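You operate a simulated robot arm through the tools that you are given. There is no shell and no other tool.

You are at the controls of a simulated robot arm. One attempt, no reset.

## Task
Buff the VAC cap to satin at slow speed and stand it back on the black mat.
Fine: it rides in the blue nest; the other caps stay where they stand; the slide ends out and the buffer off.

The check looks at the end state, three seconds after you hand in, the way a careful person would. Anything else that was tipped, shoved, dropped, spilled or broken makes it a failure. A push-on lid holds only when it is set on centred and level and pressed home; a screw cap is set on level and turned clockwise until tight.

## Robot
A 7-joint arm with a two-finger parallel gripper, fixed in place. Base frame: the origin is at the foot of the arm, x ahead of it, y to its left, z up; the work surface is at about z = 0. Lengths are in cm, angles in degrees, forces in N, time in s.
With the tool pointing down near the work surface it reaches from about 22 to 58 cm from the base axis. Its first joint turns from -66.0 to 66.0 degrees. Payload 2.5 kg.
The TCP is the grasp point between the finger pads, 2.3 cm short of the fingertips. In the tool frame z runs along the fingers and y along their closing line. The gripper opens to 9.4 cm. The fingers are 3.8 cm wide and 1 cm thick; the gripper's body (5.4 by 9.6 cm) begins 3.9 cm behind the TCP.
Orientation is that of the tool frame in the base frame, as a unit quaternion [w, x, y, z]. With the fingers straight down and closing along the base's y, the tool's x points along the base's -x, its y along +y and its z along -z.

## Interface
- The arm moves only by the tool drive_tool. Its argument "series" is text: rows parted by semicolons, each of 6 numbers parted by spaces: the shift along the tool's x, y, z in units of 50 mm (1.0 is 50 mm), then the turn, a rotation vector about the tool's x, y, z in units of 8 degrees (1.0 is 8 degrees). In form: tx ty tz rx ry rz; .... A call has 1 to 20 rows; each row shifts and turns the commanded pose from where the row before left it, along the tool's axes as they then stand. "jaw" is the finger opening in mm, from 0 to 94, set as the call begins (left out, the last holds). A call with a number of a shift or a turn outside -1 to 1 is refused whole. Each row takes 0.2 s and may step no farther than 5 cm and 8.6 degrees from the row before; otherwise, or with a gripper value out of range, the whole call is refused. A pose out of reach is approached as far as the arm can. The call stops where the force on the tool passes 70 N (or 10 N more than at its start, if that is more) or the arm is blocked; 0.2 s more then pass. The fingers move at their own pace (about 10.8 cm/s each) and stop on an object; they squeeze with about 32 N. The grip force told is the motor's: it shows also when the fingers shut on nothing. Time passes only in rows, and 0.2 s behind the last, so rows that do not move let the fingers close. The reply holds the time, the measured pose of the TCP, the force on the tool along the base axes, the opening and the grip force, in the units named above and with some noise, with the torque about the TCP (base axes, N m) and any sound that the robot's microphone picked up.
- Cameras (640 x 400 px; columns grow to the right, rows downward): "scene" is fixed at [7.61, -38.49, 55.71]; the picture's right is [0.97, -0.26, 0.00], its down [-0.13, -0.48, -0.87] and it looks along [0.23, 0.84, -0.50] (base axes); focal length 350 px, centre (320, 200). "wrist" rides on the gripper at [8.6, 1.6, -7.5] in the tool frame; the picture's right is [-0.18, 0.98, 0.00], its down [-0.58, -0.11, -0.81] and it looks along [-0.79, -0.15, 0.59] (tool axes); focal length 243 px, centre (320, 200). There is no depth. A picture from a camera that has moved, and an enlarged one, comes with that camera's place and axes in the base frame and with its lens. The place of the scene camera against the robot may be out by one fixed shift of up to 2.5 cm in any direction.
- capture(camera): a new picture of that camera. It takes no simulated time.
- enlarge(camera, box): a new picture of the part [left, top, right, bottom] of that camera's present view, enlarged. It takes no simulated time.
- close_job(): hands the job in; it is judged then, once.

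Places have to be worked out from the pictures, the camera data and where the tool is seen. Open the gripper and draw the arm clear of the work before you hand the job in, unless the task says otherwise.

The tools are called after ">>>" by a JSON object that holds its "fn" and its "kwargs". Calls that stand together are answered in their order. drive_tool: Moves the arm, as the interface text tells. Its arguments: {"type":"object","properties":{"series":{"type":"string"},"jaw":{"type":"number"}},"required":["series"]} The other tools are called the same way: capture (camera) takes a picture; enlarge (camera, box) takes an enlarged picture of a part of a camera's view; close_job () hands the job in.

At the start:

```text
time_s: 0.0
tool_pos: [34.35, 3.85, 33.37]
ee_rot: [-0.001, 0.0, 1.0, 0.001]
force: [0.6, 0.4, 0.8]
moment: [0.0, -0.01, -0.01]
opening: 9.34
grip_force: 0.0
```

scene: 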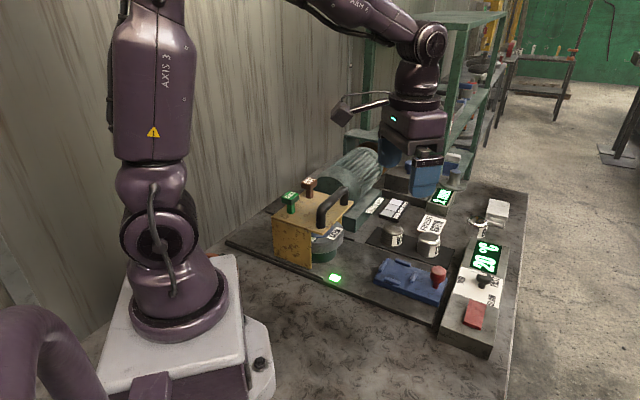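
wrist: 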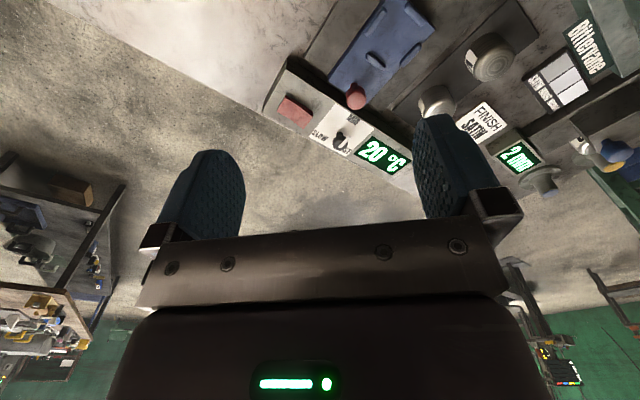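

I start by looking closely at the scene to identify the caps, the nest, the slide and the controls.

>>> {"fn": "enlarge", "kwargs": {"camera": "scene", "box": [220, 150, 380, 290]}}

>>> {"fn": "enlarge", "kwargs": {"camera": "scene", "box": [360, 170, 530, 280]}}

>>> {"fn": "enlarge", "kwargs": {"camera": "scene", "box": [360, 230, 530, 360]}}

>>> {"fn": "enlarge", "kwargs": {"camera": "wrist", "box": [260, 0, 640, 220]}}

```text
2.86 times, centred on (300, 220) of scene
camera zoom: at [7.61, -38.49, 55.71], right [0.97, -0.26, 0.0], down [-0.13, -0.48, -0.87], along [0.23, 0.84, -0.5], focal length 1000 px, centre (377, 143)
```

zoom: 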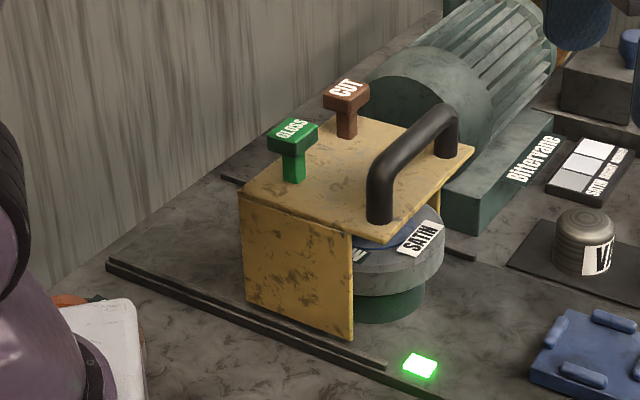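

```text
3.64 times, centred on (445, 225) of scene
camera zoom: at [7.61, -38.49, 55.71], right [0.97, -0.26, 0.0], down [-0.13, -0.48, -0.87], along [0.23, 0.84, -0.5], focal length 1273 px, centre (-134, 109)
```

zoom: 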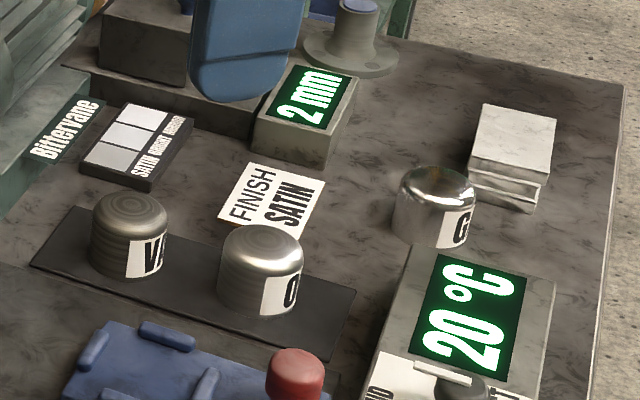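

```text
3.08 times, centred on (445, 295) of scene
camera zoom: at [7.61, -38.49, 55.71], right [0.97, -0.26, 0.0], down [-0.13, -0.48, -0.87], along [0.23, 0.84, -0.5], focal length 1078 px, centre (-65, -92)
```

zoom: 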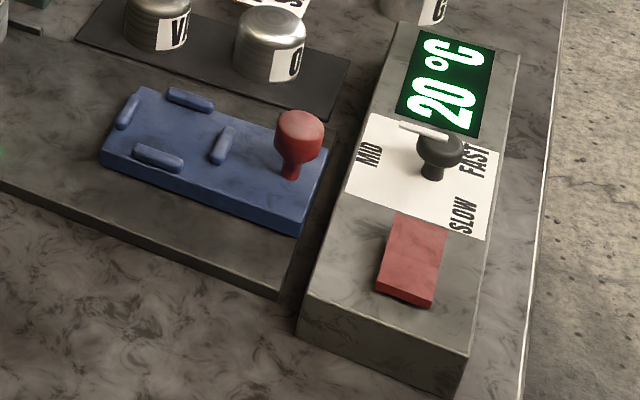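

```text
1.68 times, centred on (450, 110) of wrist
camera zoom: at [25.61, 5.32, 40.8], right [0.18, 0.98, 0.0], down [0.58, -0.11, 0.81], along [0.79, -0.15, -0.59], focal length 409 px, centre (101, 352)
```

zoom: 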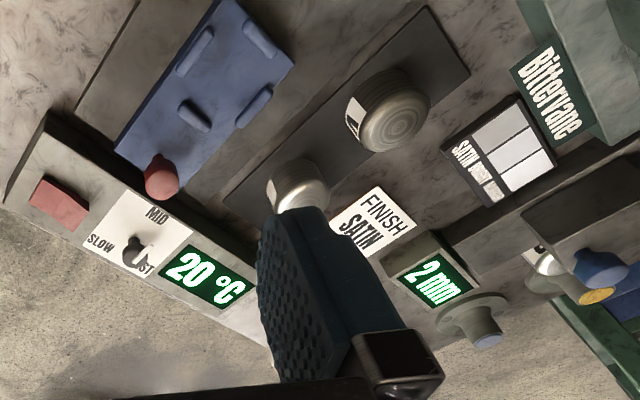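

I see a VAC cap at the left of the black mat, a blue slide with a nest and red knob, a control panel and a hooded buffing head. I enlarge the details further to understand each control.

>>> {"fn": "enlarge", "kwargs": {"camera": "scene", "box": [300, 195, 360, 285]}}

>>> {"fn": "enlarge", "kwargs": {"camera": "scene", "box": [450, 230, 520, 290]}}

>>> {"fn": "enlarge", "kwargs": {"camera": "scene", "box": [370, 195, 460, 260]}}

>>> {"fn": "enlarge", "kwargs": {"camera": "scene", "box": [370, 140, 530, 240]}}

>>> {"fn": "enlarge", "kwargs": {"camera": "wrist", "box": [260, 60, 420, 180]}}

>>> {"fn": "enlarge", "kwargs": {"camera": "wrist", "box": [480, 40, 640, 200]}}

```text
4.44 times, centred on (330, 240) of scene
camera zoom: at [7.61, -38.49, 55.71], right [0.97, -0.26, 0.0], down [-0.13, -0.48, -0.87], along [0.23, 0.84, -0.5], focal length 1556 px, centre (276, 22)
```

zoom: 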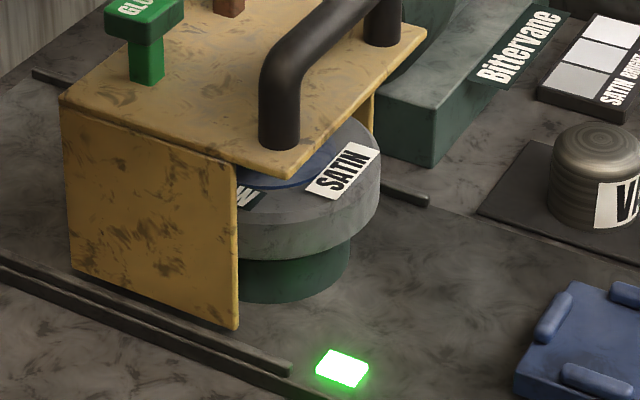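

```text
6.67 times, centred on (485, 260) of scene
camera zoom: at [7.61, -38.49, 55.71], right [0.97, -0.26, 0.0], down [-0.13, -0.48, -0.87], along [0.23, 0.84, -0.5], focal length 2335 px, centre (-780, -200)
```

zoom: 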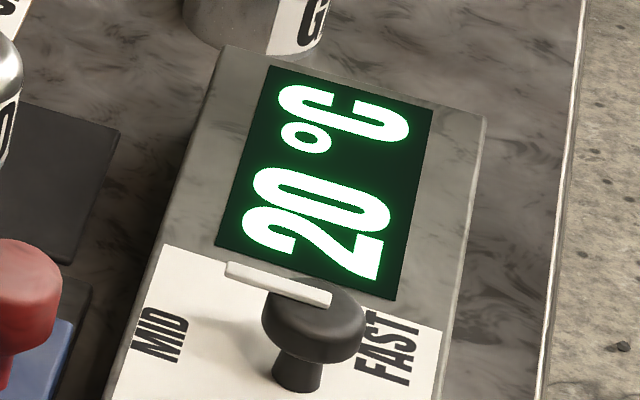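

```text
6.15 times, centred on (415, 228) of scene
camera zoom: at [7.61, -38.49, 55.71], right [0.97, -0.26, 0.0], down [-0.13, -0.48, -0.87], along [0.23, 0.84, -0.5], focal length 2155 px, centre (-265, 31)
```

zoom: 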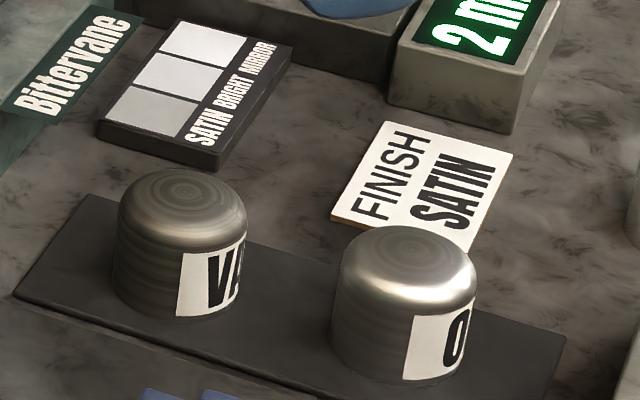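

```text
4.00 times, centred on (450, 190) of scene
camera zoom: at [7.61, -38.49, 55.71], right [0.97, -0.26, 0.0], down [-0.13, -0.48, -0.87], along [0.23, 0.84, -0.5], focal length 1401 px, centre (-200, 240)
```

zoom: 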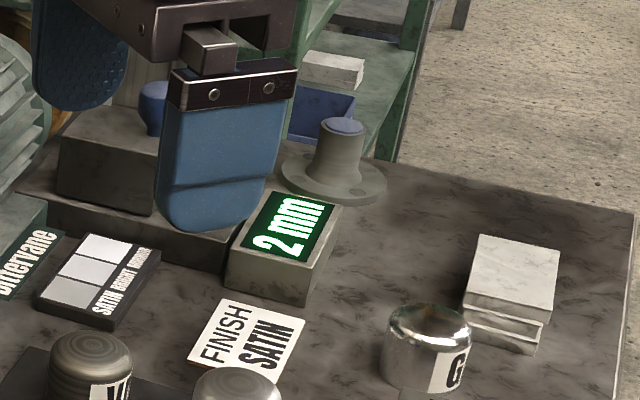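

```text
3.33 times, centred on (340, 120) of wrist
camera zoom: at [25.61, 5.32, 40.8], right [0.18, 0.98, 0.0], down [0.58, -0.11, 0.81], along [0.79, -0.15, -0.59], focal length 809 px, centre (253, 467)
```

zoom: 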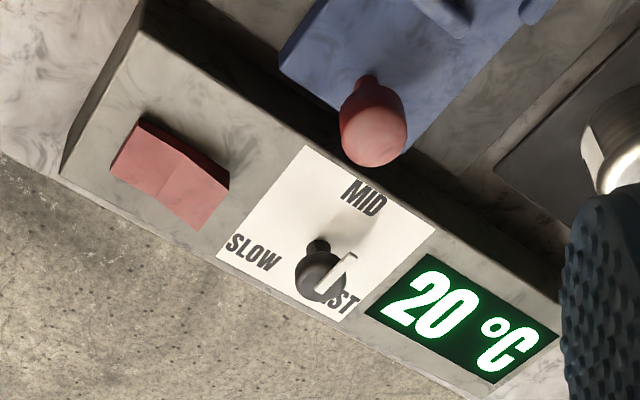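

```text
2.50 times, centred on (560, 120) of wrist
camera zoom: at [25.61, 5.32, 40.8], right [0.18, 0.98, 0.0], down [0.58, -0.11, 0.81], along [0.79, -0.15, -0.59], focal length 606 px, centre (-280, 400)
```

zoom: 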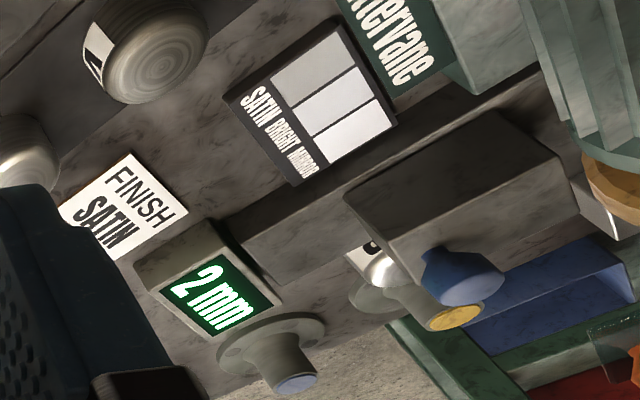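

The wrist camera shows the panel (SLOW / MID / FAST knob, red rocker, 20 °C display) and the "2 mm" display. I raise and turn the tool to get a clearer wrist view of the whole bench.

>>> {"fn": "drive_tool", "kwargs": {"series": "0.45 0.3 -0.3 0 0 0;0.45 0.3 -0.3 0 0 0;0.45 0.3 -0.3 0 0 0;0.45 0.3 -0.3 0 0 0;0 0 0 0 0 -1;0 0 0 0 0 -1;0 0 0 0 0 -1;0 0 0 0 0 -1"}}

>>> {"fn": "capture", "kwargs": {"camera": "wrist"}}

>>> {"fn": "capture", "kwargs": {"camera": "scene"}}

```text
time_s: 1.8
tool_pos: [25.33, 9.82, 39.34]
ee_rot: [0.0, -0.277, 0.961, 0.0]
force: [-0.4, -0.3, 0.6]
moment: [-0.01, 0.03, -0.01]
opening: 9.38
grip_force: 0.1
```

```text
taken
camera wrist: at [17.08, 6.53, 46.78], right [-0.37, 0.93, 0.0], down [0.55, 0.22, 0.81], along [0.75, 0.3, -0.59], focal length 243 px, centre (320, 200)
```

wrist: 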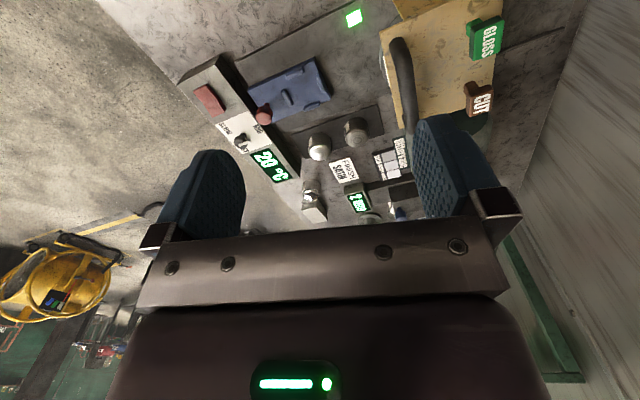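

```text
taken
```

scene: 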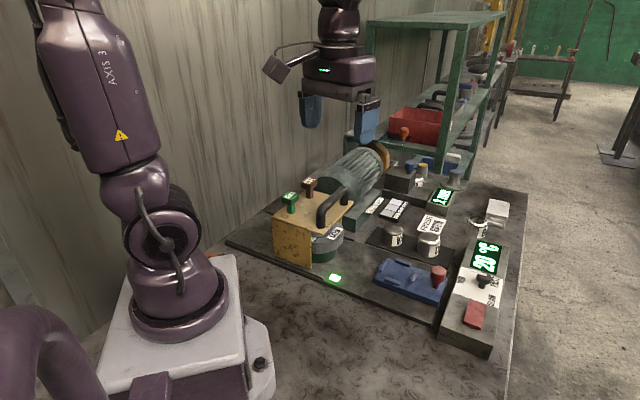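

I pitch the tool so the wrist camera looks more steeply down on the bench, then enlarge areas.

>>> {"fn": "drive_tool", "kwargs": {"series": "0 0 0 0 1 0;0 0 0 0 1 0;0 0 0 0 1 0"}}

>>> {"fn": "capture", "kwargs": {"camera": "wrist"}}

>>> {"fn": "enlarge", "kwargs": {"camera": "scene", "box": [350, 140, 470, 215]}}

```text
time_s: 2.6
tool_pos: [25.08, 9.68, 39.34]
ee_rot: [-0.201, -0.269, 0.94, -0.058]
force: [0.1, 0.4, -0.7]
moment: [-0.02, 0.03, -0.01]
opening: 9.39
grip_force: 0.0
```

```text
taken
camera wrist: at [20.3, 8.49, 49.67], right [-0.38, 0.92, -0.08], down [0.79, 0.36, 0.5], along [0.49, 0.13, -0.86], focal length 243 px, centre (320, 200)
```

wrist: 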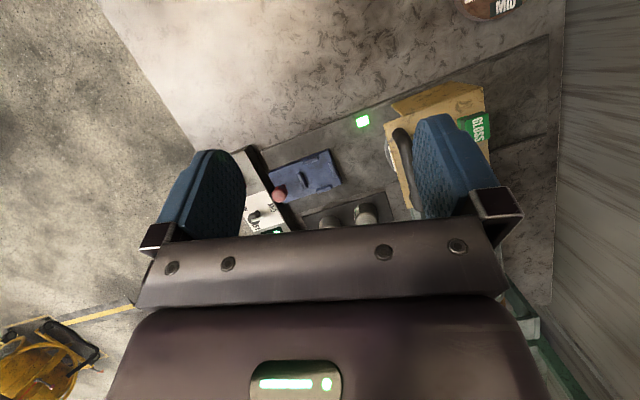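

```text
5.33 times, centred on (410, 178) of scene
camera zoom: at [7.61, -38.49, 55.71], right [0.97, -0.26, 0.0], down [-0.13, -0.48, -0.87], along [0.23, 0.84, -0.5], focal length 1868 px, centre (-160, 320)
```

zoom: 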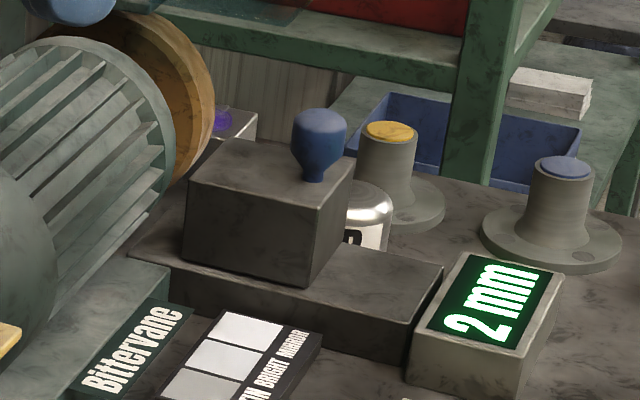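

I see a "MID" round object near the base too, and a second carriage with a blue ball knob by the "2 mm" display. I level the tool, turn it to look along +y and move lower to inspect the buffing head and its surroundings.

>>> {"fn": "drive_tool", "kwargs": {"series": "0 0 0 0 -1 0;0 0 0 0 -1 0;0 0 0 0 -1 0;0 0 0 0 0 -1;0 0 0 0 0 -1;0 0 0 0 0 -1;0 0 0 0 0 -1;0 0 0 0 0 -1;0 0 0 0 0 -1;0 0 0 0 0 -1;0 0 0 0 0 -0.25;0 -0.65 0.7 0 0 0;0 -0.65 0.7 0 0 0;0 -0.65 0.7 0 0 0;0 -0.65 0.5 0 0 0"}}

>>> {"fn": "capture", "kwargs": {"camera": "wrist"}}

>>> {"fn": "capture", "kwargs": {"camera": "scene"}}

```text
time_s: 5.8
tool_pos: [38.18, 9.66, 26.19]
ee_rot: [0.0, -0.707, 0.707, 0.0]
force: [0.1, -0.8, -1.0]
moment: [-0.02, -0.01, 0.03]
opening: 9.38
grip_force: 0.0
```

```text
taken
camera wrist: at [36.7, 0.98, 33.62], right [-0.98, 0.18, 0.0], down [0.11, 0.58, 0.81], along [0.15, 0.79, -0.59], focal length 243 px, centre (320, 200)
```

wrist: 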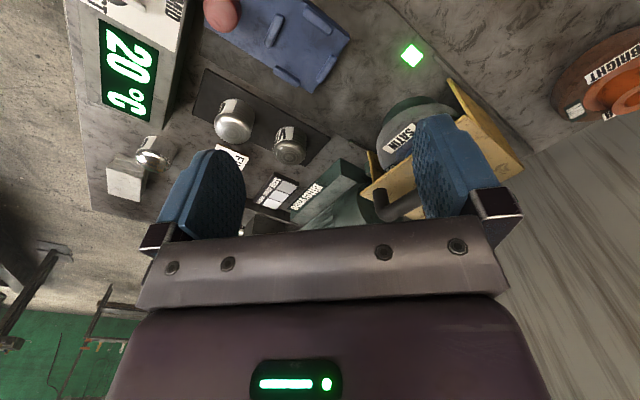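

```text
taken
```

scene: 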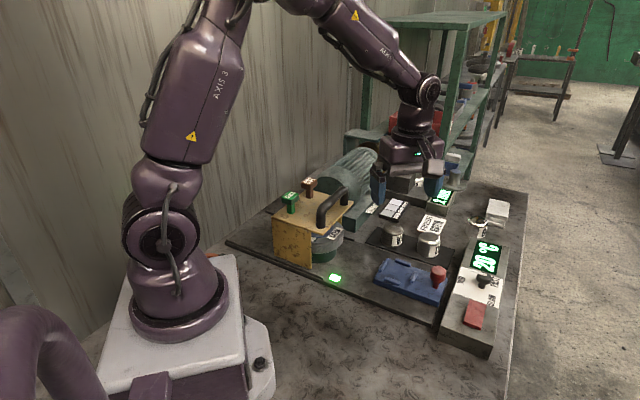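

A "BRIGHT" wheel sits near the base while a SATIN wheel seems mounted under the hood. I enlarge these parts in the wrist view.

>>> {"fn": "enlarge", "kwargs": {"camera": "wrist", "box": [350, 60, 530, 190]}}

>>> {"fn": "enlarge", "kwargs": {"camera": "wrist", "box": [540, 20, 640, 140]}}

>>> {"fn": "enlarge", "kwargs": {"camera": "wrist", "box": [190, 60, 350, 190]}}

>>> {"fn": "enlarge", "kwargs": {"camera": "wrist", "box": [240, 150, 440, 250]}}

>>> {"fn": "enlarge", "kwargs": {"camera": "wrist", "box": [70, 0, 370, 130]}}

```text
3.08 times, centred on (440, 125) of wrist
camera zoom: at [36.7, 0.98, 33.62], right [-0.98, 0.18, 0.0], down [0.11, 0.58, 0.81], along [0.15, 0.79, -0.59], focal length 746 px, centre (-49, 431)
```

zoom: 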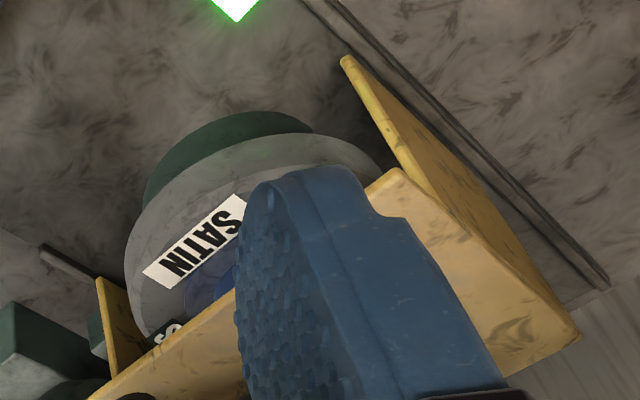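

```text
3.33 times, centred on (590, 80) of wrist
camera zoom: at [36.7, 0.98, 33.62], right [-0.98, 0.18, 0.0], down [0.11, 0.58, 0.81], along [0.15, 0.79, -0.59], focal length 809 px, centre (-580, 600)
```

zoom: 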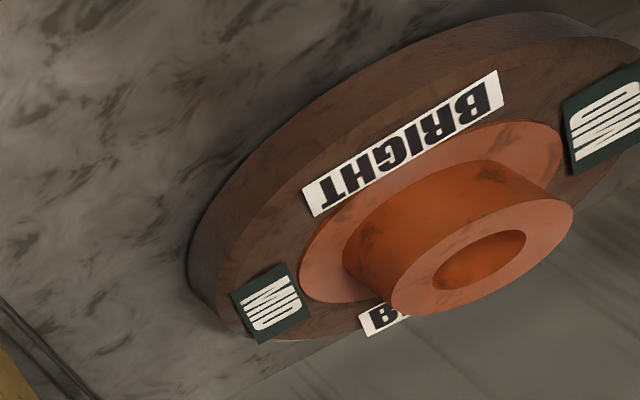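

```text
3.08 times, centred on (270, 125) of wrist
camera zoom: at [36.7, 0.98, 33.62], right [-0.98, 0.18, 0.0], down [0.11, 0.58, 0.81], along [0.15, 0.79, -0.59], focal length 746 px, centre (474, 431)
```

zoom: 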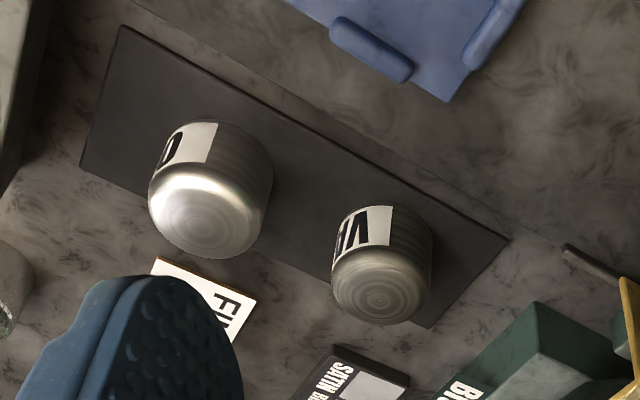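

```text
3.20 times, centred on (340, 200) of wrist
camera zoom: at [36.7, 0.98, 33.62], right [-0.98, 0.18, 0.0], down [0.11, 0.58, 0.81], along [0.15, 0.79, -0.59], focal length 776 px, centre (256, 200)
```

zoom: 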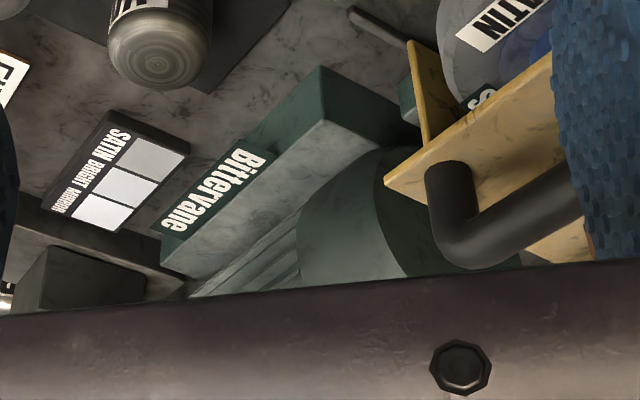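

```text
2.13 times, centred on (220, 65) of wrist
camera zoom: at [36.7, 0.98, 33.62], right [-0.98, 0.18, 0.0], down [0.11, 0.58, 0.81], along [0.15, 0.79, -0.59], focal length 518 px, centre (533, 488)
```

zoom: 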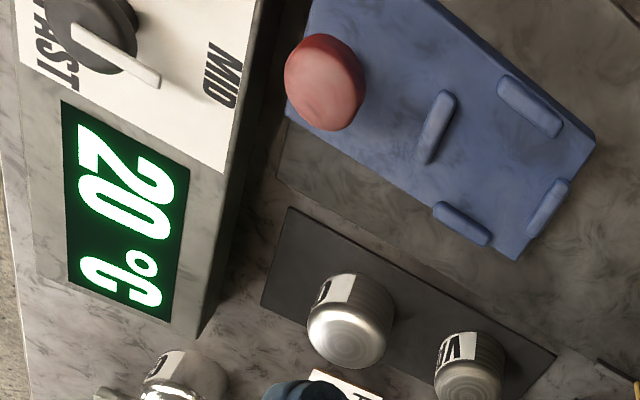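

The mounted wheel reads SATIN with a green secondary label, and the stored one reads BRIGHT/MID. I turn the tool to look along the slide's direction toward the hood opening.

>>> {"fn": "drive_tool", "kwargs": {"series": "0 0 0 0 0 -1;0 0 0 0 0 -1;0 0 0 0 0 -1;0 0 0 0 0 -1;0 0 0 0 0 -1;0 0 0 0 0 -1"}}

>>> {"fn": "capture", "kwargs": {"camera": "wrist"}}

>>> {"fn": "enlarge", "kwargs": {"camera": "wrist", "box": [240, 0, 440, 130]}}

```text
time_s: 7.2
tool_pos: [38.24, 9.77, 26.25]
ee_rot: [0.0, 0.934, -0.358, -0.001]
force: [0.0, -0.2, 0.0]
moment: [-0.03, -0.03, -0.01]
opening: 9.4
grip_force: 0.1
```

```text
taken
camera wrist: at [43.64, 2.71, 33.78], right [-0.79, -0.61, 0.0], down [-0.36, 0.47, 0.81], along [-0.49, 0.64, -0.59], focal length 243 px, centre (320, 200)
```

wrist: 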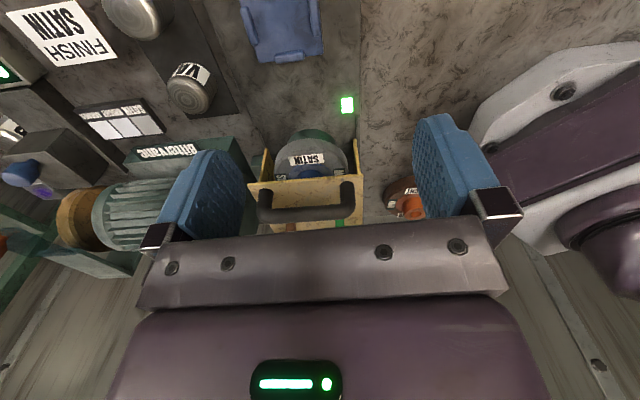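

```text
3.08 times, centred on (340, 65) of wrist
camera zoom: at [43.64, 2.71, 33.78], right [-0.79, -0.61, 0.0], down [-0.36, 0.47, 0.81], along [-0.49, 0.64, -0.59], focal length 746 px, centre (258, 615)
```

zoom: 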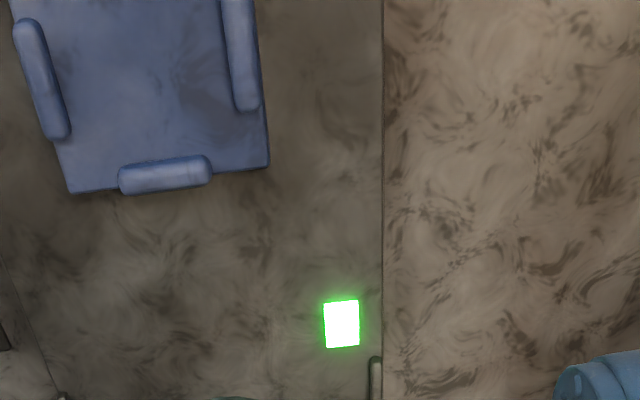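

The lane, the hood opening and the SATIN wheel with a blue hub are visible. I move forward along the lane at constant height for a closer view of the wheel.

>>> {"fn": "drive_tool", "kwargs": {"series": "-0.5 0 0 0 0 0;-0.5 0 0 0 0 0;-0.5 0 0 0 0 0"}}

>>> {"fn": "capture", "kwargs": {"camera": "wrist"}}

>>> {"fn": "enlarge", "kwargs": {"camera": "wrist", "box": [220, 70, 420, 230]}}

```text
time_s: 8.0
tool_pos: [32.65, 14.77, 26.23]
ee_rot: [0.001, 0.934, -0.358, 0.001]
force: [-0.7, -0.8, 0.1]
moment: [-0.02, 0.0, -0.02]
opening: 9.41
grip_force: 0.1
```

```text
taken
camera wrist: at [38.02, 7.71, 33.72], right [-0.79, -0.61, 0.0], down [-0.36, 0.47, 0.81], along [-0.49, 0.64, -0.59], focal length 243 px, centre (320, 200)
```

wrist: 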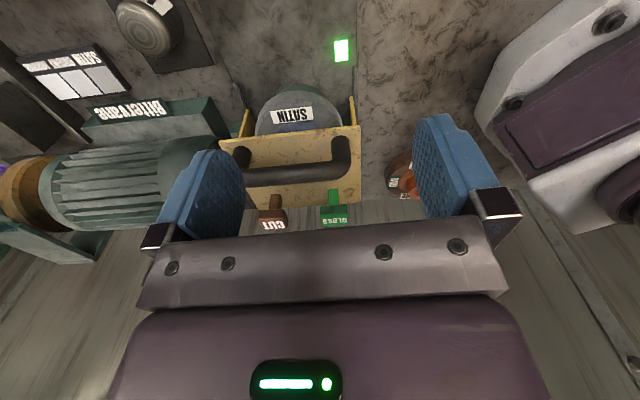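

```text
2.50 times, centred on (320, 150) of wrist
camera zoom: at [38.02, 7.71, 33.72], right [-0.79, -0.61, 0.0], down [-0.36, 0.47, 0.81], along [-0.49, 0.64, -0.59], focal length 606 px, centre (320, 325)
```

zoom: 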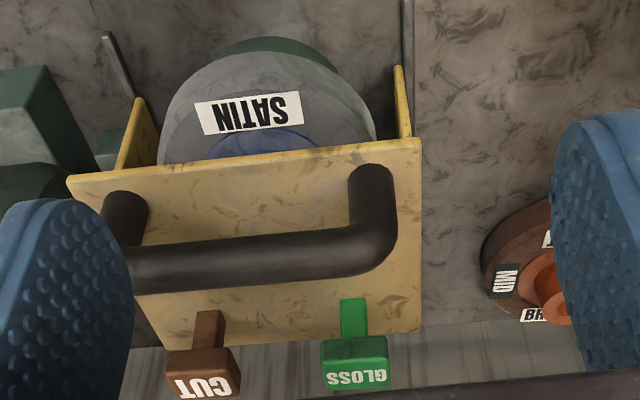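

The wheel reads SATIN, mounted under the hood; CUT/GLOSS sticks sit in holes on the hood. I now swing back to yaw 0 and look down on the control panel.

>>> {"fn": "drive_tool", "kwargs": {"series": "0 0 0 0 0 1;0 0 0 0 0 1;0 0 0 0 0 1;0 0 0 0 0 1;0 0 0 0 0 1;0 0 0 0 0 1;0 0 0 0 0 1;0 0 0 0 0 1;0 0 0 0 0 1;0 0 0 0 0 1;0 0 0 0 0 1;0 0 0 0 0 1;0 0 0 0 0 1;0 0 0 0 0 1;0 0 0 0 0 1;0 0 0 0 0 1;0 0 0 0 0 1;0 0 0 0 0 0.25"}}

>>> {"fn": "drive_tool", "kwargs": {"series": "-0.67 -0.64 0.1 0 0 0;-0.67 -0.64 0.1 0 0 0;-0.67 -0.64 0.1 0 0 0;-0.67 -0.64 0.1 0 0 0"}}

>>> {"fn": "capture", "kwargs": {"camera": "wrist"}}

>>> {"fn": "enlarge", "kwargs": {"camera": "wrist", "box": [180, 0, 460, 170]}}

```text
time_s: 11.8
tool_pos: [32.65, 14.67, 26.31]
ee_rot: [0.001, 0.001, 1.0, 0.0]
force: [-0.3, 0.1, -0.2]
moment: [-0.02, -0.02, -0.03]
opening: 9.4
grip_force: 0.1
```

```text
time_s: 12.8
tool_pos: [46.09, 1.97, 24.4]
ee_rot: [-0.001, 0.0, 1.0, 0.0]
force: [-0.3, -0.4, -0.4]
moment: [-0.02, 0.0, 0.0]
opening: 9.39
grip_force: 0.1
```

```text
taken
camera wrist: at [37.42, 3.47, 31.89], right [0.18, 0.98, 0.0], down [0.58, -0.11, 0.81], along [0.79, -0.15, -0.59], focal length 243 px, centre (320, 200)
```

wrist: 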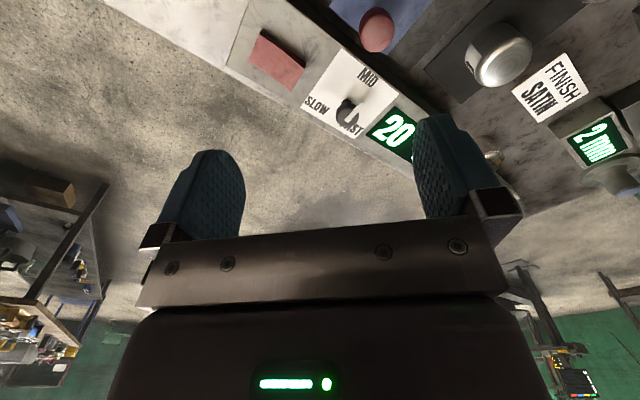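

```text
2.29 times, centred on (320, 85) of wrist
camera zoom: at [37.42, 3.47, 31.89], right [0.18, 0.98, 0.0], down [0.58, -0.11, 0.81], along [0.79, -0.15, -0.59], focal length 555 px, centre (320, 463)
```

zoom: 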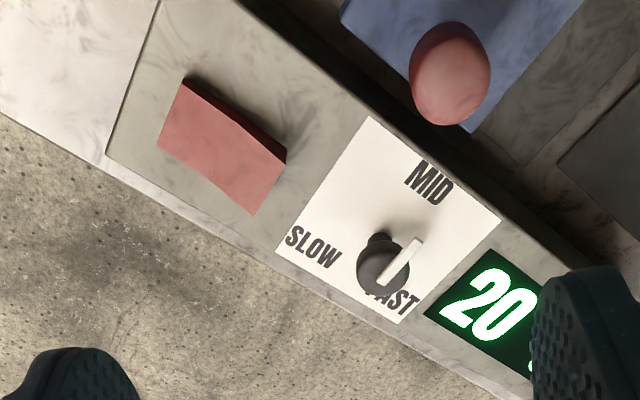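

The white pointer on the speed knob seems to point at MID. I move the tool over the knob so the camera sees the panel nearly from above.

>>> {"fn": "drive_tool", "kwargs": {"series": "-0.6 0.1 0.2 0 0 0;-0.6 0.1 0.2 0 0 0;-0.5 0.1 0.2 0 0 0"}}

>>> {"fn": "capture", "kwargs": {"camera": "wrist"}}

>>> {"fn": "enlarge", "kwargs": {"camera": "wrist", "box": [180, 0, 460, 170]}}

>>> {"fn": "capture", "kwargs": {"camera": "scene"}}

```text
time_s: 13.6
tool_pos: [54.56, 3.49, 21.4]
ee_rot: [0.001, 0.0, 1.0, 0.0]
force: [-0.3, -0.3, 0.5]
moment: [-0.04, 0.0, -0.03]
opening: 9.38
grip_force: 0.0
```

```text
taken
camera wrist: at [45.98, 5.04, 28.86], right [0.18, 0.98, 0.0], down [0.58, -0.11, 0.81], along [0.79, -0.15, -0.59], focal length 243 px, centre (320, 200)
```

wrist: 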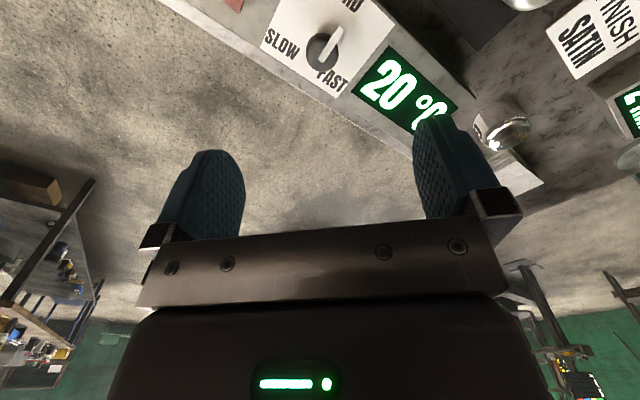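

```text
2.29 times, centred on (320, 85) of wrist
camera zoom: at [45.98, 5.04, 28.86], right [0.18, 0.98, 0.0], down [0.58, -0.11, 0.81], along [0.79, -0.15, -0.59], focal length 555 px, centre (320, 463)
```

zoom: 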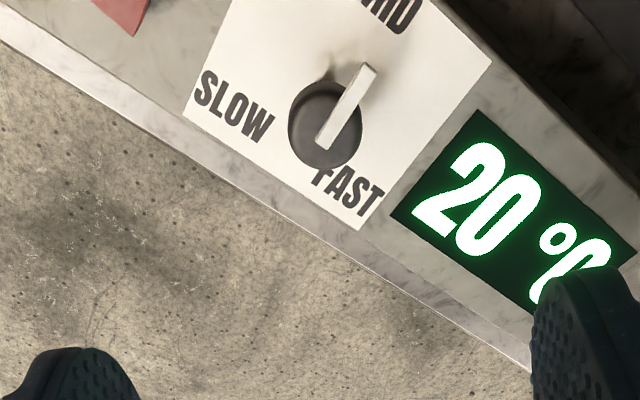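

```text
taken
```

scene: 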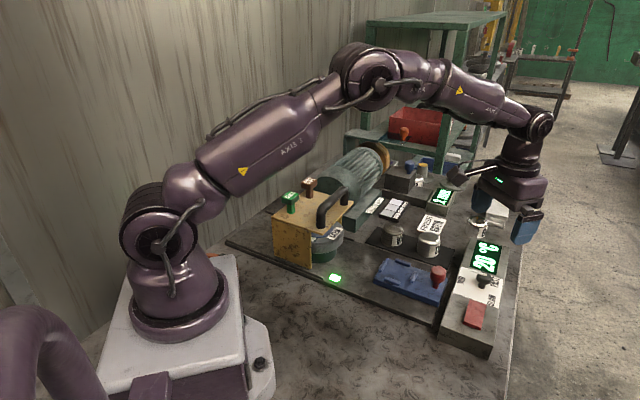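

The pointer is at MID (about 135° in base), SLOW sits about 135° further counter‑clockwise as seen from above. Next I look at the red rocker from above.

>>> {"fn": "drive_tool", "kwargs": {"series": "0.65 -0.65 0 0 0 0;0.65 -0.65 0.1 0 0 0"}}

>>> {"fn": "enlarge", "kwargs": {"camera": "wrist", "box": [220, 0, 460, 150]}}

>>> {"fn": "enlarge", "kwargs": {"camera": "scene", "box": [445, 285, 505, 345]}}

```text
time_s: 14.2
tool_pos: [47.98, -3.02, 20.74]
ee_rot: [0.0, 0.0, 1.0, 0.0]
force: [-0.5, 0.0, -0.2]
moment: [0.02, 0.0, 0.04]
opening: 9.38
grip_force: 0.0
```

```text
2.67 times, centred on (340, 75) of wrist
camera zoom: at [39.38, -1.51, 28.3], right [0.18, 0.98, 0.0], down [0.58, -0.11, 0.81], along [0.79, -0.15, -0.59], focal length 647 px, centre (267, 533)
```

zoom: 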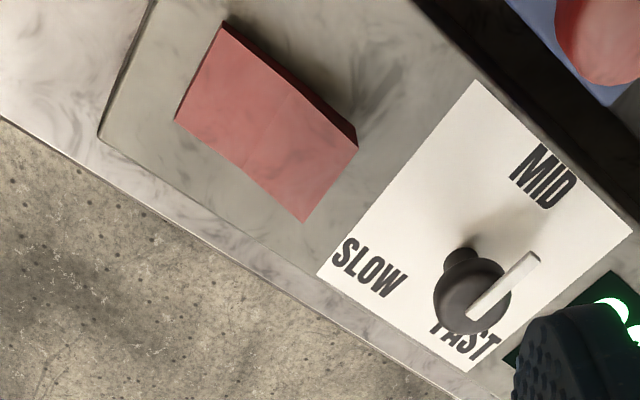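

```text
6.67 times, centred on (475, 315) of scene
camera zoom: at [7.62, -38.48, 55.71], right [0.97, -0.26, 0.0], down [-0.13, -0.48, -0.87], along [0.23, 0.84, -0.5], focal length 2335 px, centre (-713, -567)
```

zoom: 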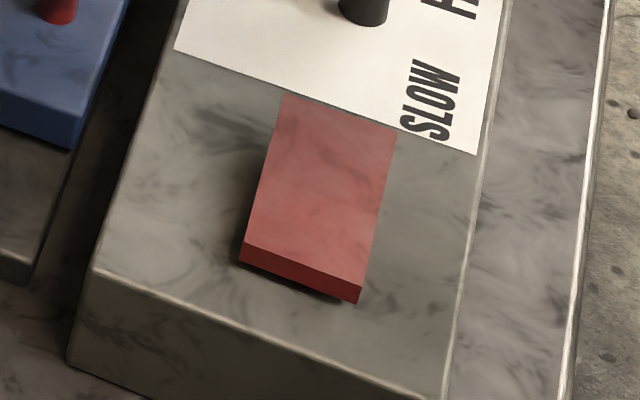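

I zoom in further on the rocker to see which end stands proud.

>>> {"fn": "enlarge", "kwargs": {"camera": "wrist", "box": [275, 0, 365, 90]}}

>>> {"fn": "enlarge", "kwargs": {"camera": "scene", "box": [460, 295, 490, 335]}}

```text
4.44 times, centred on (320, 45) of wrist
camera zoom: at [39.38, -1.51, 28.3], right [0.18, 0.98, 0.0], down [0.58, -0.11, 0.81], along [0.79, -0.15, -0.59], focal length 1078 px, centre (320, 889)
```

zoom: 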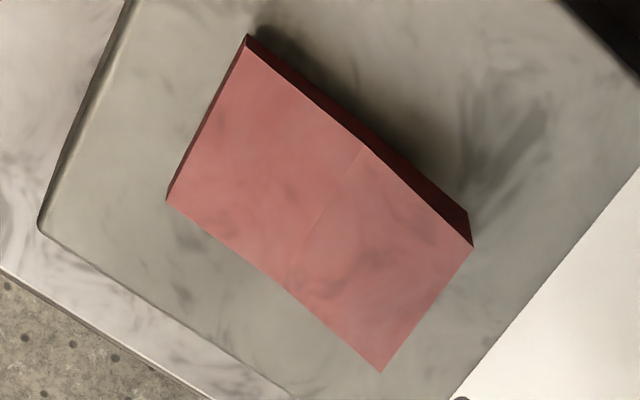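

```text
10.00 times, centred on (475, 315) of scene
camera zoom: at [7.62, -38.48, 55.71], right [0.97, -0.26, 0.0], down [-0.13, -0.48, -0.87], along [0.23, 0.84, -0.5], focal length 3502 px, centre (-1230, -950)
```

zoom: 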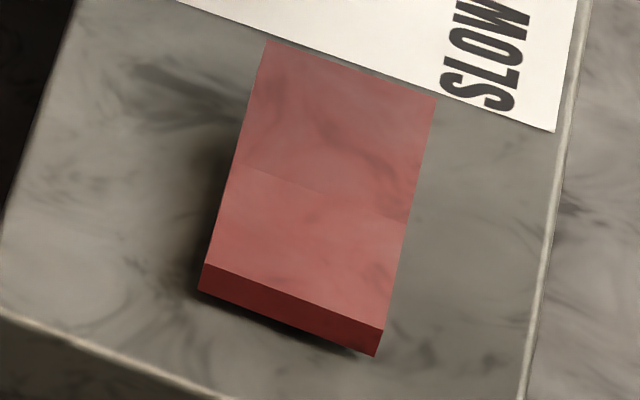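

Triangulating both views, the rocker end away from the speed knob is about 1 cm higher, so that end is the one to press to switch on. Now I look at the slide and nest from above.

>>> {"fn": "drive_tool", "kwargs": {"series": "0.35 0.9 0 0 0 0;0.35 0.9 0 0 0 0;0.3 0.9 0 0 0 0"}}

>>> {"fn": "capture", "kwargs": {"camera": "wrist"}}

>>> {"fn": "enlarge", "kwargs": {"camera": "wrist", "box": [200, 0, 440, 150]}}

```text
time_s: 15.0
tool_pos: [43.08, 10.54, 20.79]
ee_rot: [0.0, 0.001, 1.0, 0.0]
force: [0.4, 0.4, 1.3]
moment: [-0.01, 0.06, -0.01]
opening: 9.39
grip_force: 0.0
```

```text
taken
camera wrist: at [34.43, 12.11, 28.26], right [0.19, 0.98, 0.0], down [0.58, -0.11, 0.81], along [0.79, -0.15, -0.59], focal length 243 px, centre (320, 200)
```

wrist: 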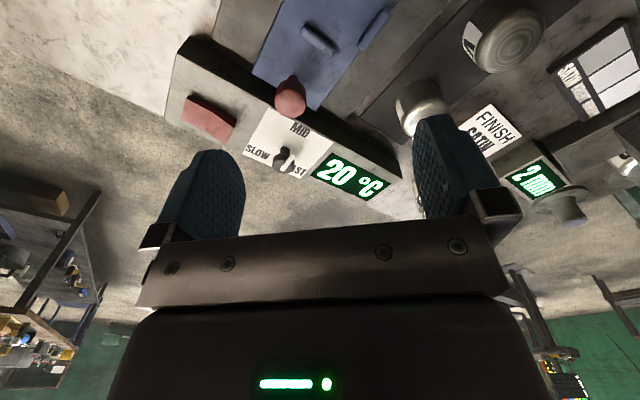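

```text
2.67 times, centred on (320, 75) of wrist
camera zoom: at [34.43, 12.11, 28.26], right [0.19, 0.98, 0.0], down [0.58, -0.11, 0.81], along [0.79, -0.15, -0.59], focal length 647 px, centre (320, 533)
```

zoom: 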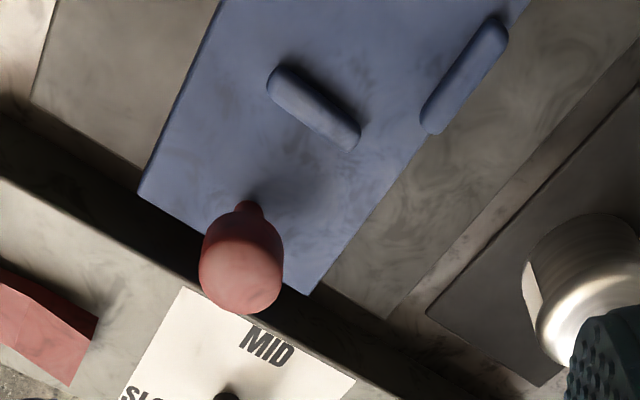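

The red knob's ball centre triangulates to about (46.7, 6.9, 6.5). I back off to see the whole nest from above.

>>> {"fn": "drive_tool", "kwargs": {"series": "0.6 0.2 0 0 0 0;0.6 0.2 0 0 0 0;0.6 0.2 0 0 0 0"}}

>>> {"fn": "capture", "kwargs": {"camera": "wrist"}}

>>> {"fn": "enlarge", "kwargs": {"camera": "wrist", "box": [220, 0, 480, 160]}}

```text
time_s: 15.8
tool_pos: [33.96, 13.58, 20.7]
ee_rot: [0.001, 0.0, 1.0, 0.0]
force: [-0.1, 0.8, -0.3]
moment: [0.02, 0.02, -0.03]
opening: 9.4
grip_force: 0.0
```

```text
taken
camera wrist: at [25.41, 15.06, 28.19], right [0.18, 0.98, 0.0], down [0.58, -0.11, 0.81], along [0.79, -0.15, -0.59], focal length 243 px, centre (320, 200)
```

wrist: 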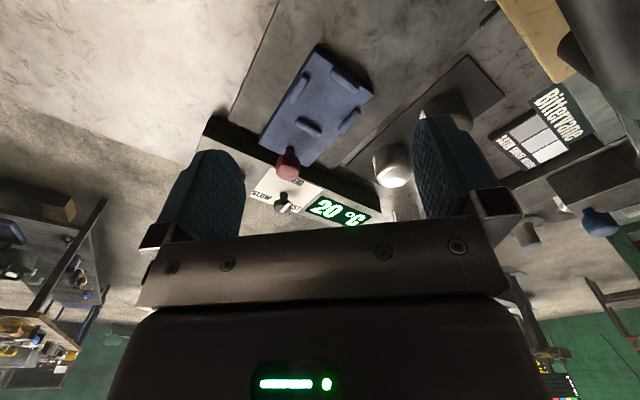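

```text
2.46 times, centred on (350, 80) of wrist
camera zoom: at [25.41, 15.06, 28.19], right [0.18, 0.98, 0.0], down [0.58, -0.11, 0.81], along [0.79, -0.15, -0.59], focal length 597 px, centre (246, 495)
```

zoom: 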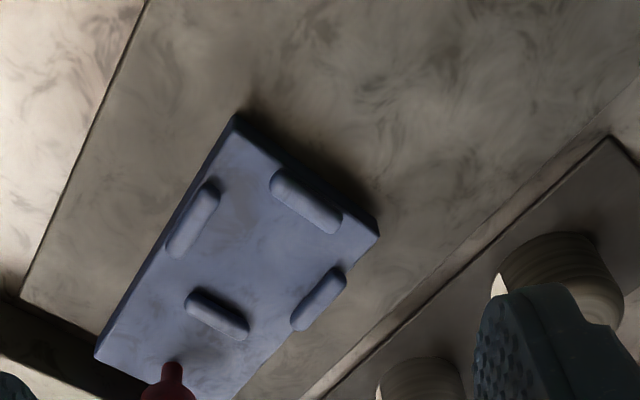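

The nest centre comes out at about (41.1, 12.6), with four bumps about 6 cm apart inside, and the lane runs at about 135°. I turn to yaw 45° and go above the VAC cap for a precise look.

>>> {"fn": "drive_tool", "kwargs": {"series": "0 0 0 0 0 -1;0 0 0 0 0 -1;0 0 0 0 0 -1;0 0 0 0 0 -1;0 0 0 0 0 -1;0 0 0 0 0 -0.625;-0.6 0 0 0 0 0;-0.6 0 0 0 0 0;-0.6 0 0 0 0 0;-0.6 0 0 0 0 0"}}

>>> {"fn": "capture", "kwargs": {"camera": "wrist"}}

>>> {"fn": "enlarge", "kwargs": {"camera": "wrist", "box": [200, 0, 440, 150]}}

```text
time_s: 18.0
tool_pos: [42.57, 22.05, 20.75]
ee_rot: [-0.001, -0.383, 0.924, -0.001]
force: [0.4, -0.1, 1.3]
moment: [0.01, 0.01, 0.01]
opening: 9.42
grip_force: 0.0
```

```text
taken
camera wrist: at [35.32, 16.96, 28.22], right [-0.56, 0.83, 0.0], down [0.49, 0.33, 0.81], along [0.66, 0.46, -0.59], focal length 243 px, centre (320, 200)
```

wrist: 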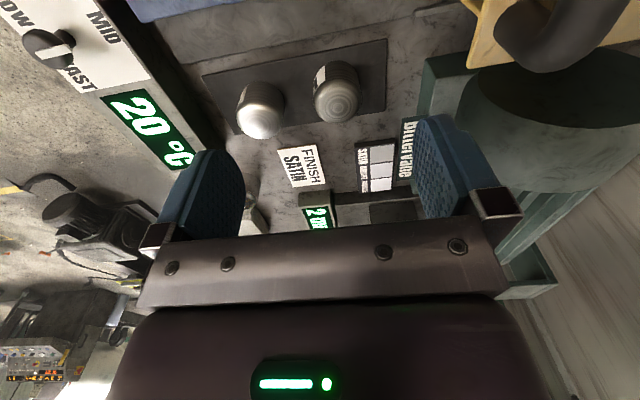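

```text
2.67 times, centred on (320, 75) of wrist
camera zoom: at [35.32, 16.96, 28.22], right [-0.56, 0.83, 0.0], down [0.49, 0.33, 0.81], along [0.66, 0.46, -0.59], focal length 647 px, centre (320, 533)
```

zoom: 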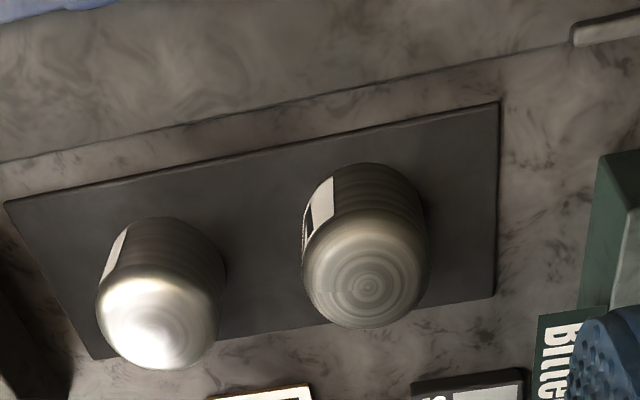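

VAC cap axis is estimated near (46.5, 27.2), top around z 4.5, diameter about 5 cm. I move the open gripper above it to z≈12 and check the alignment.

>>> {"fn": "drive_tool", "kwargs": {"series": "-0.437 0.058 0.45 0 0 0;-0.437 0.058 0.6 0 0 0;-0.437 0.058 0.7 0 0 0"}}

>>> {"fn": "capture", "kwargs": {"camera": "wrist"}}

>>> {"fn": "enlarge", "kwargs": {"camera": "wrist", "box": [220, 30, 460, 180]}}

>>> {"fn": "enlarge", "kwargs": {"camera": "scene", "box": [340, 160, 500, 260]}}

```text
time_s: 18.8
tool_pos: [46.46, 27.16, 11.98]
ee_rot: [-0.001, -0.382, 0.924, 0.0]
force: [-1.0, -0.6, 0.3]
moment: [0.0, -0.01, -0.02]
opening: 9.4
grip_force: 0.1
```

```text
taken
camera wrist: at [39.3, 22.15, 19.48], right [-0.56, 0.83, 0.0], down [0.49, 0.33, 0.81], along [0.67, 0.45, -0.59], focal length 243 px, centre (320, 200)
```

wrist: 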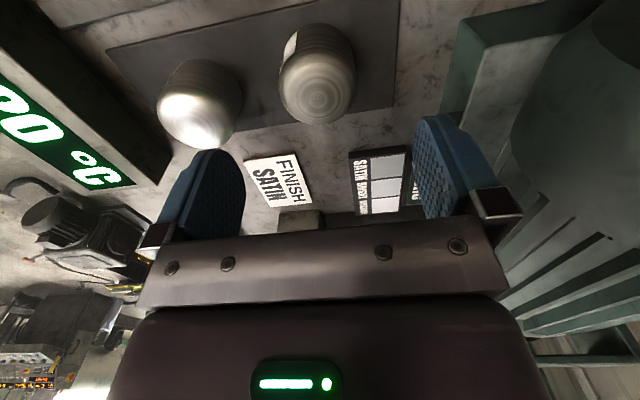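

```text
2.67 times, centred on (340, 105) of wrist
camera zoom: at [39.3, 22.15, 19.48], right [-0.56, 0.83, 0.0], down [0.49, 0.33, 0.81], along [0.67, 0.45, -0.59], focal length 647 px, centre (267, 453)
```

zoom: 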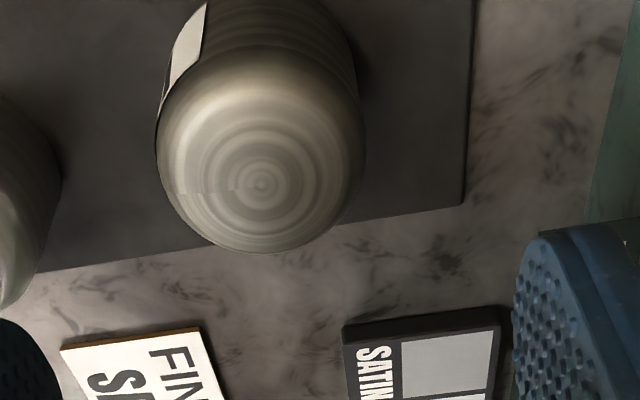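

```text
4.00 times, centred on (420, 210) of scene
camera zoom: at [7.61, -38.49, 55.71], right [0.97, -0.26, 0.0], down [-0.13, -0.48, -0.87], along [0.23, 0.84, -0.5], focal length 1401 px, centre (-80, 160)
```

zoom: 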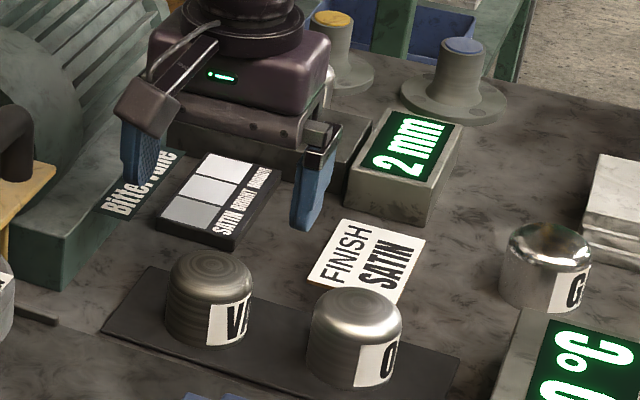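

The gripper is centred over the cap within a few millimetres (top near z 4.8). I narrow the opening to 76 mm to stay clear of the neighbour cap and descend to z≈4.4.

>>> {"fn": "drive_tool", "kwargs": {"series": "-0.01 -0.04 0 0 0 0;0 0 0.4 0 0 0;0 0 0.4 0 0 0;0 0 0.3 0 0 0;0 0 0.2 0 0 0", "jaw": 76}}

>>> {"fn": "capture", "kwargs": {"camera": "wrist"}}

>>> {"fn": "enlarge", "kwargs": {"camera": "scene", "box": [340, 180, 460, 255]}}

```text
time_s: 20.0
tool_pos: [46.77, 27.19, 5.4]
ee_rot: [0.0, -0.383, 0.924, -0.001]
force: [0.6, 0.3, -0.3]
moment: [0.0, 0.0, -0.01]
opening: 7.61
grip_force: 0.1
```

```text
taken
camera wrist: at [39.52, 22.05, 13.02], right [-0.56, 0.83, 0.0], down [0.49, 0.33, 0.81], along [0.67, 0.46, -0.59], focal length 243 px, centre (320, 200)
```

wrist: 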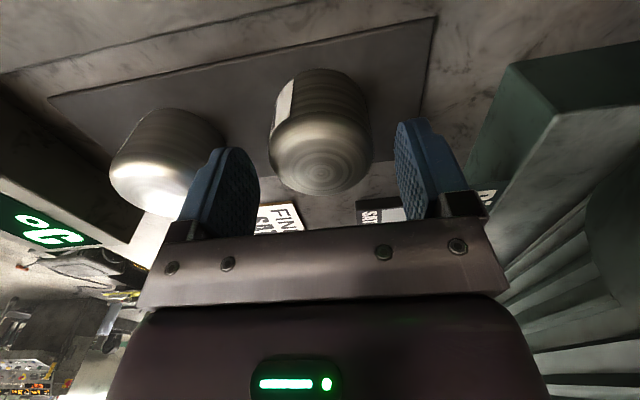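

```text
5.33 times, centred on (400, 218) of scene
camera zoom: at [7.61, -38.49, 55.71], right [0.97, -0.26, 0.0], down [-0.13, -0.48, -0.87], along [0.23, 0.84, -0.5], focal length 1868 px, centre (-107, 107)
```

zoom: 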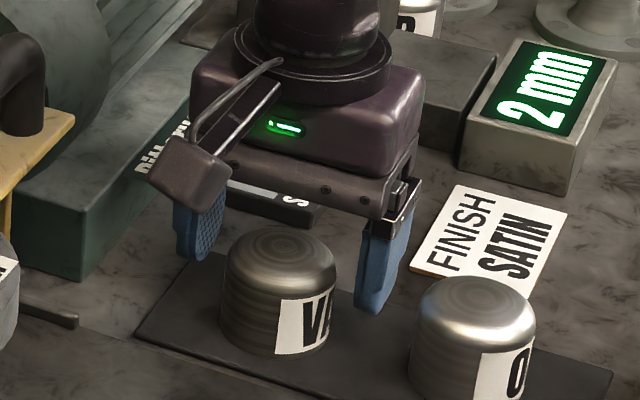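

Ring centre sits exactly where the TCP projects, so alignment is good. I descend the last centimetre and close on the cap.

>>> {"fn": "drive_tool", "kwargs": {"series": "0 0 0.1 0 0 0;0 0 0.1 0 0 0"}}

>>> {"fn": "drive_tool", "kwargs": {"series": "0 0 0 0 0 0;0 0 0 0 0 0;0 0 0 0 0 0", "jaw": 40}}

>>> {"fn": "capture", "kwargs": {"camera": "wrist"}}

>>> {"fn": "enlarge", "kwargs": {"camera": "scene", "box": [340, 180, 460, 255]}}

```text
time_s: 20.6
tool_pos: [46.85, 27.03, 4.48]
ee_rot: [0.0, -0.382, 0.924, 0.0]
force: [0.6, 0.2, 0.3]
moment: [-0.01, 0.01, 0.0]
opening: 7.6
grip_force: 0.1
```

```text
time_s: 21.4
tool_pos: [46.75, 27.04, 4.69]
ee_rot: [-0.001, -0.383, 0.924, 0.0]
force: [-1.1, 1.3, 1.1]
moment: [0.04, 0.01, 0.03]
opening: 5.13
grip_force: 31.9
```

```text
taken
camera wrist: at [39.54, 22.07, 12.04], right [-0.57, 0.82, 0.0], down [0.49, 0.33, 0.81], along [0.67, 0.46, -0.59], focal length 243 px, centre (320, 200)
```

wrist: 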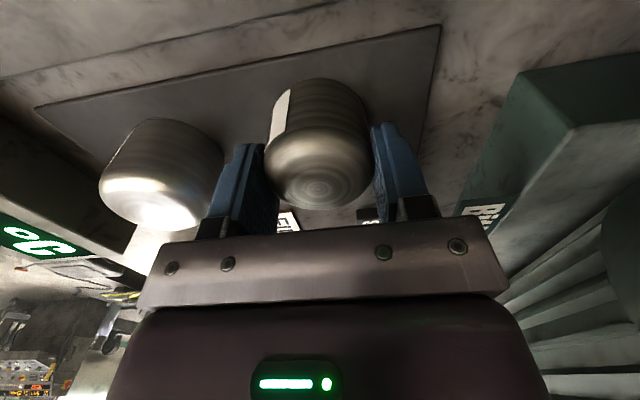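

```text
5.33 times, centred on (400, 218) of scene
camera zoom: at [7.61, -38.49, 55.71], right [0.97, -0.26, 0.0], down [-0.13, -0.48, -0.87], along [0.23, 0.84, -0.5], focal length 1868 px, centre (-107, 107)
```

zoom: 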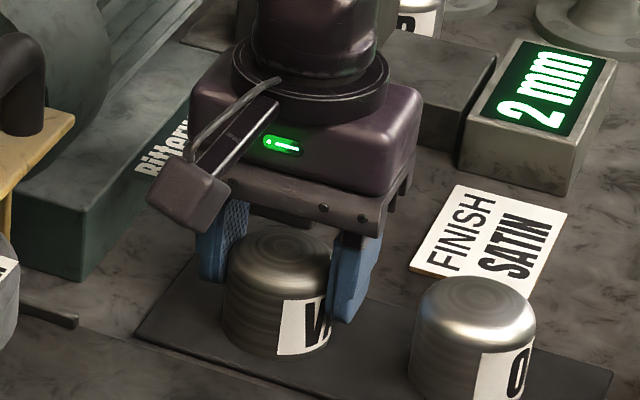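

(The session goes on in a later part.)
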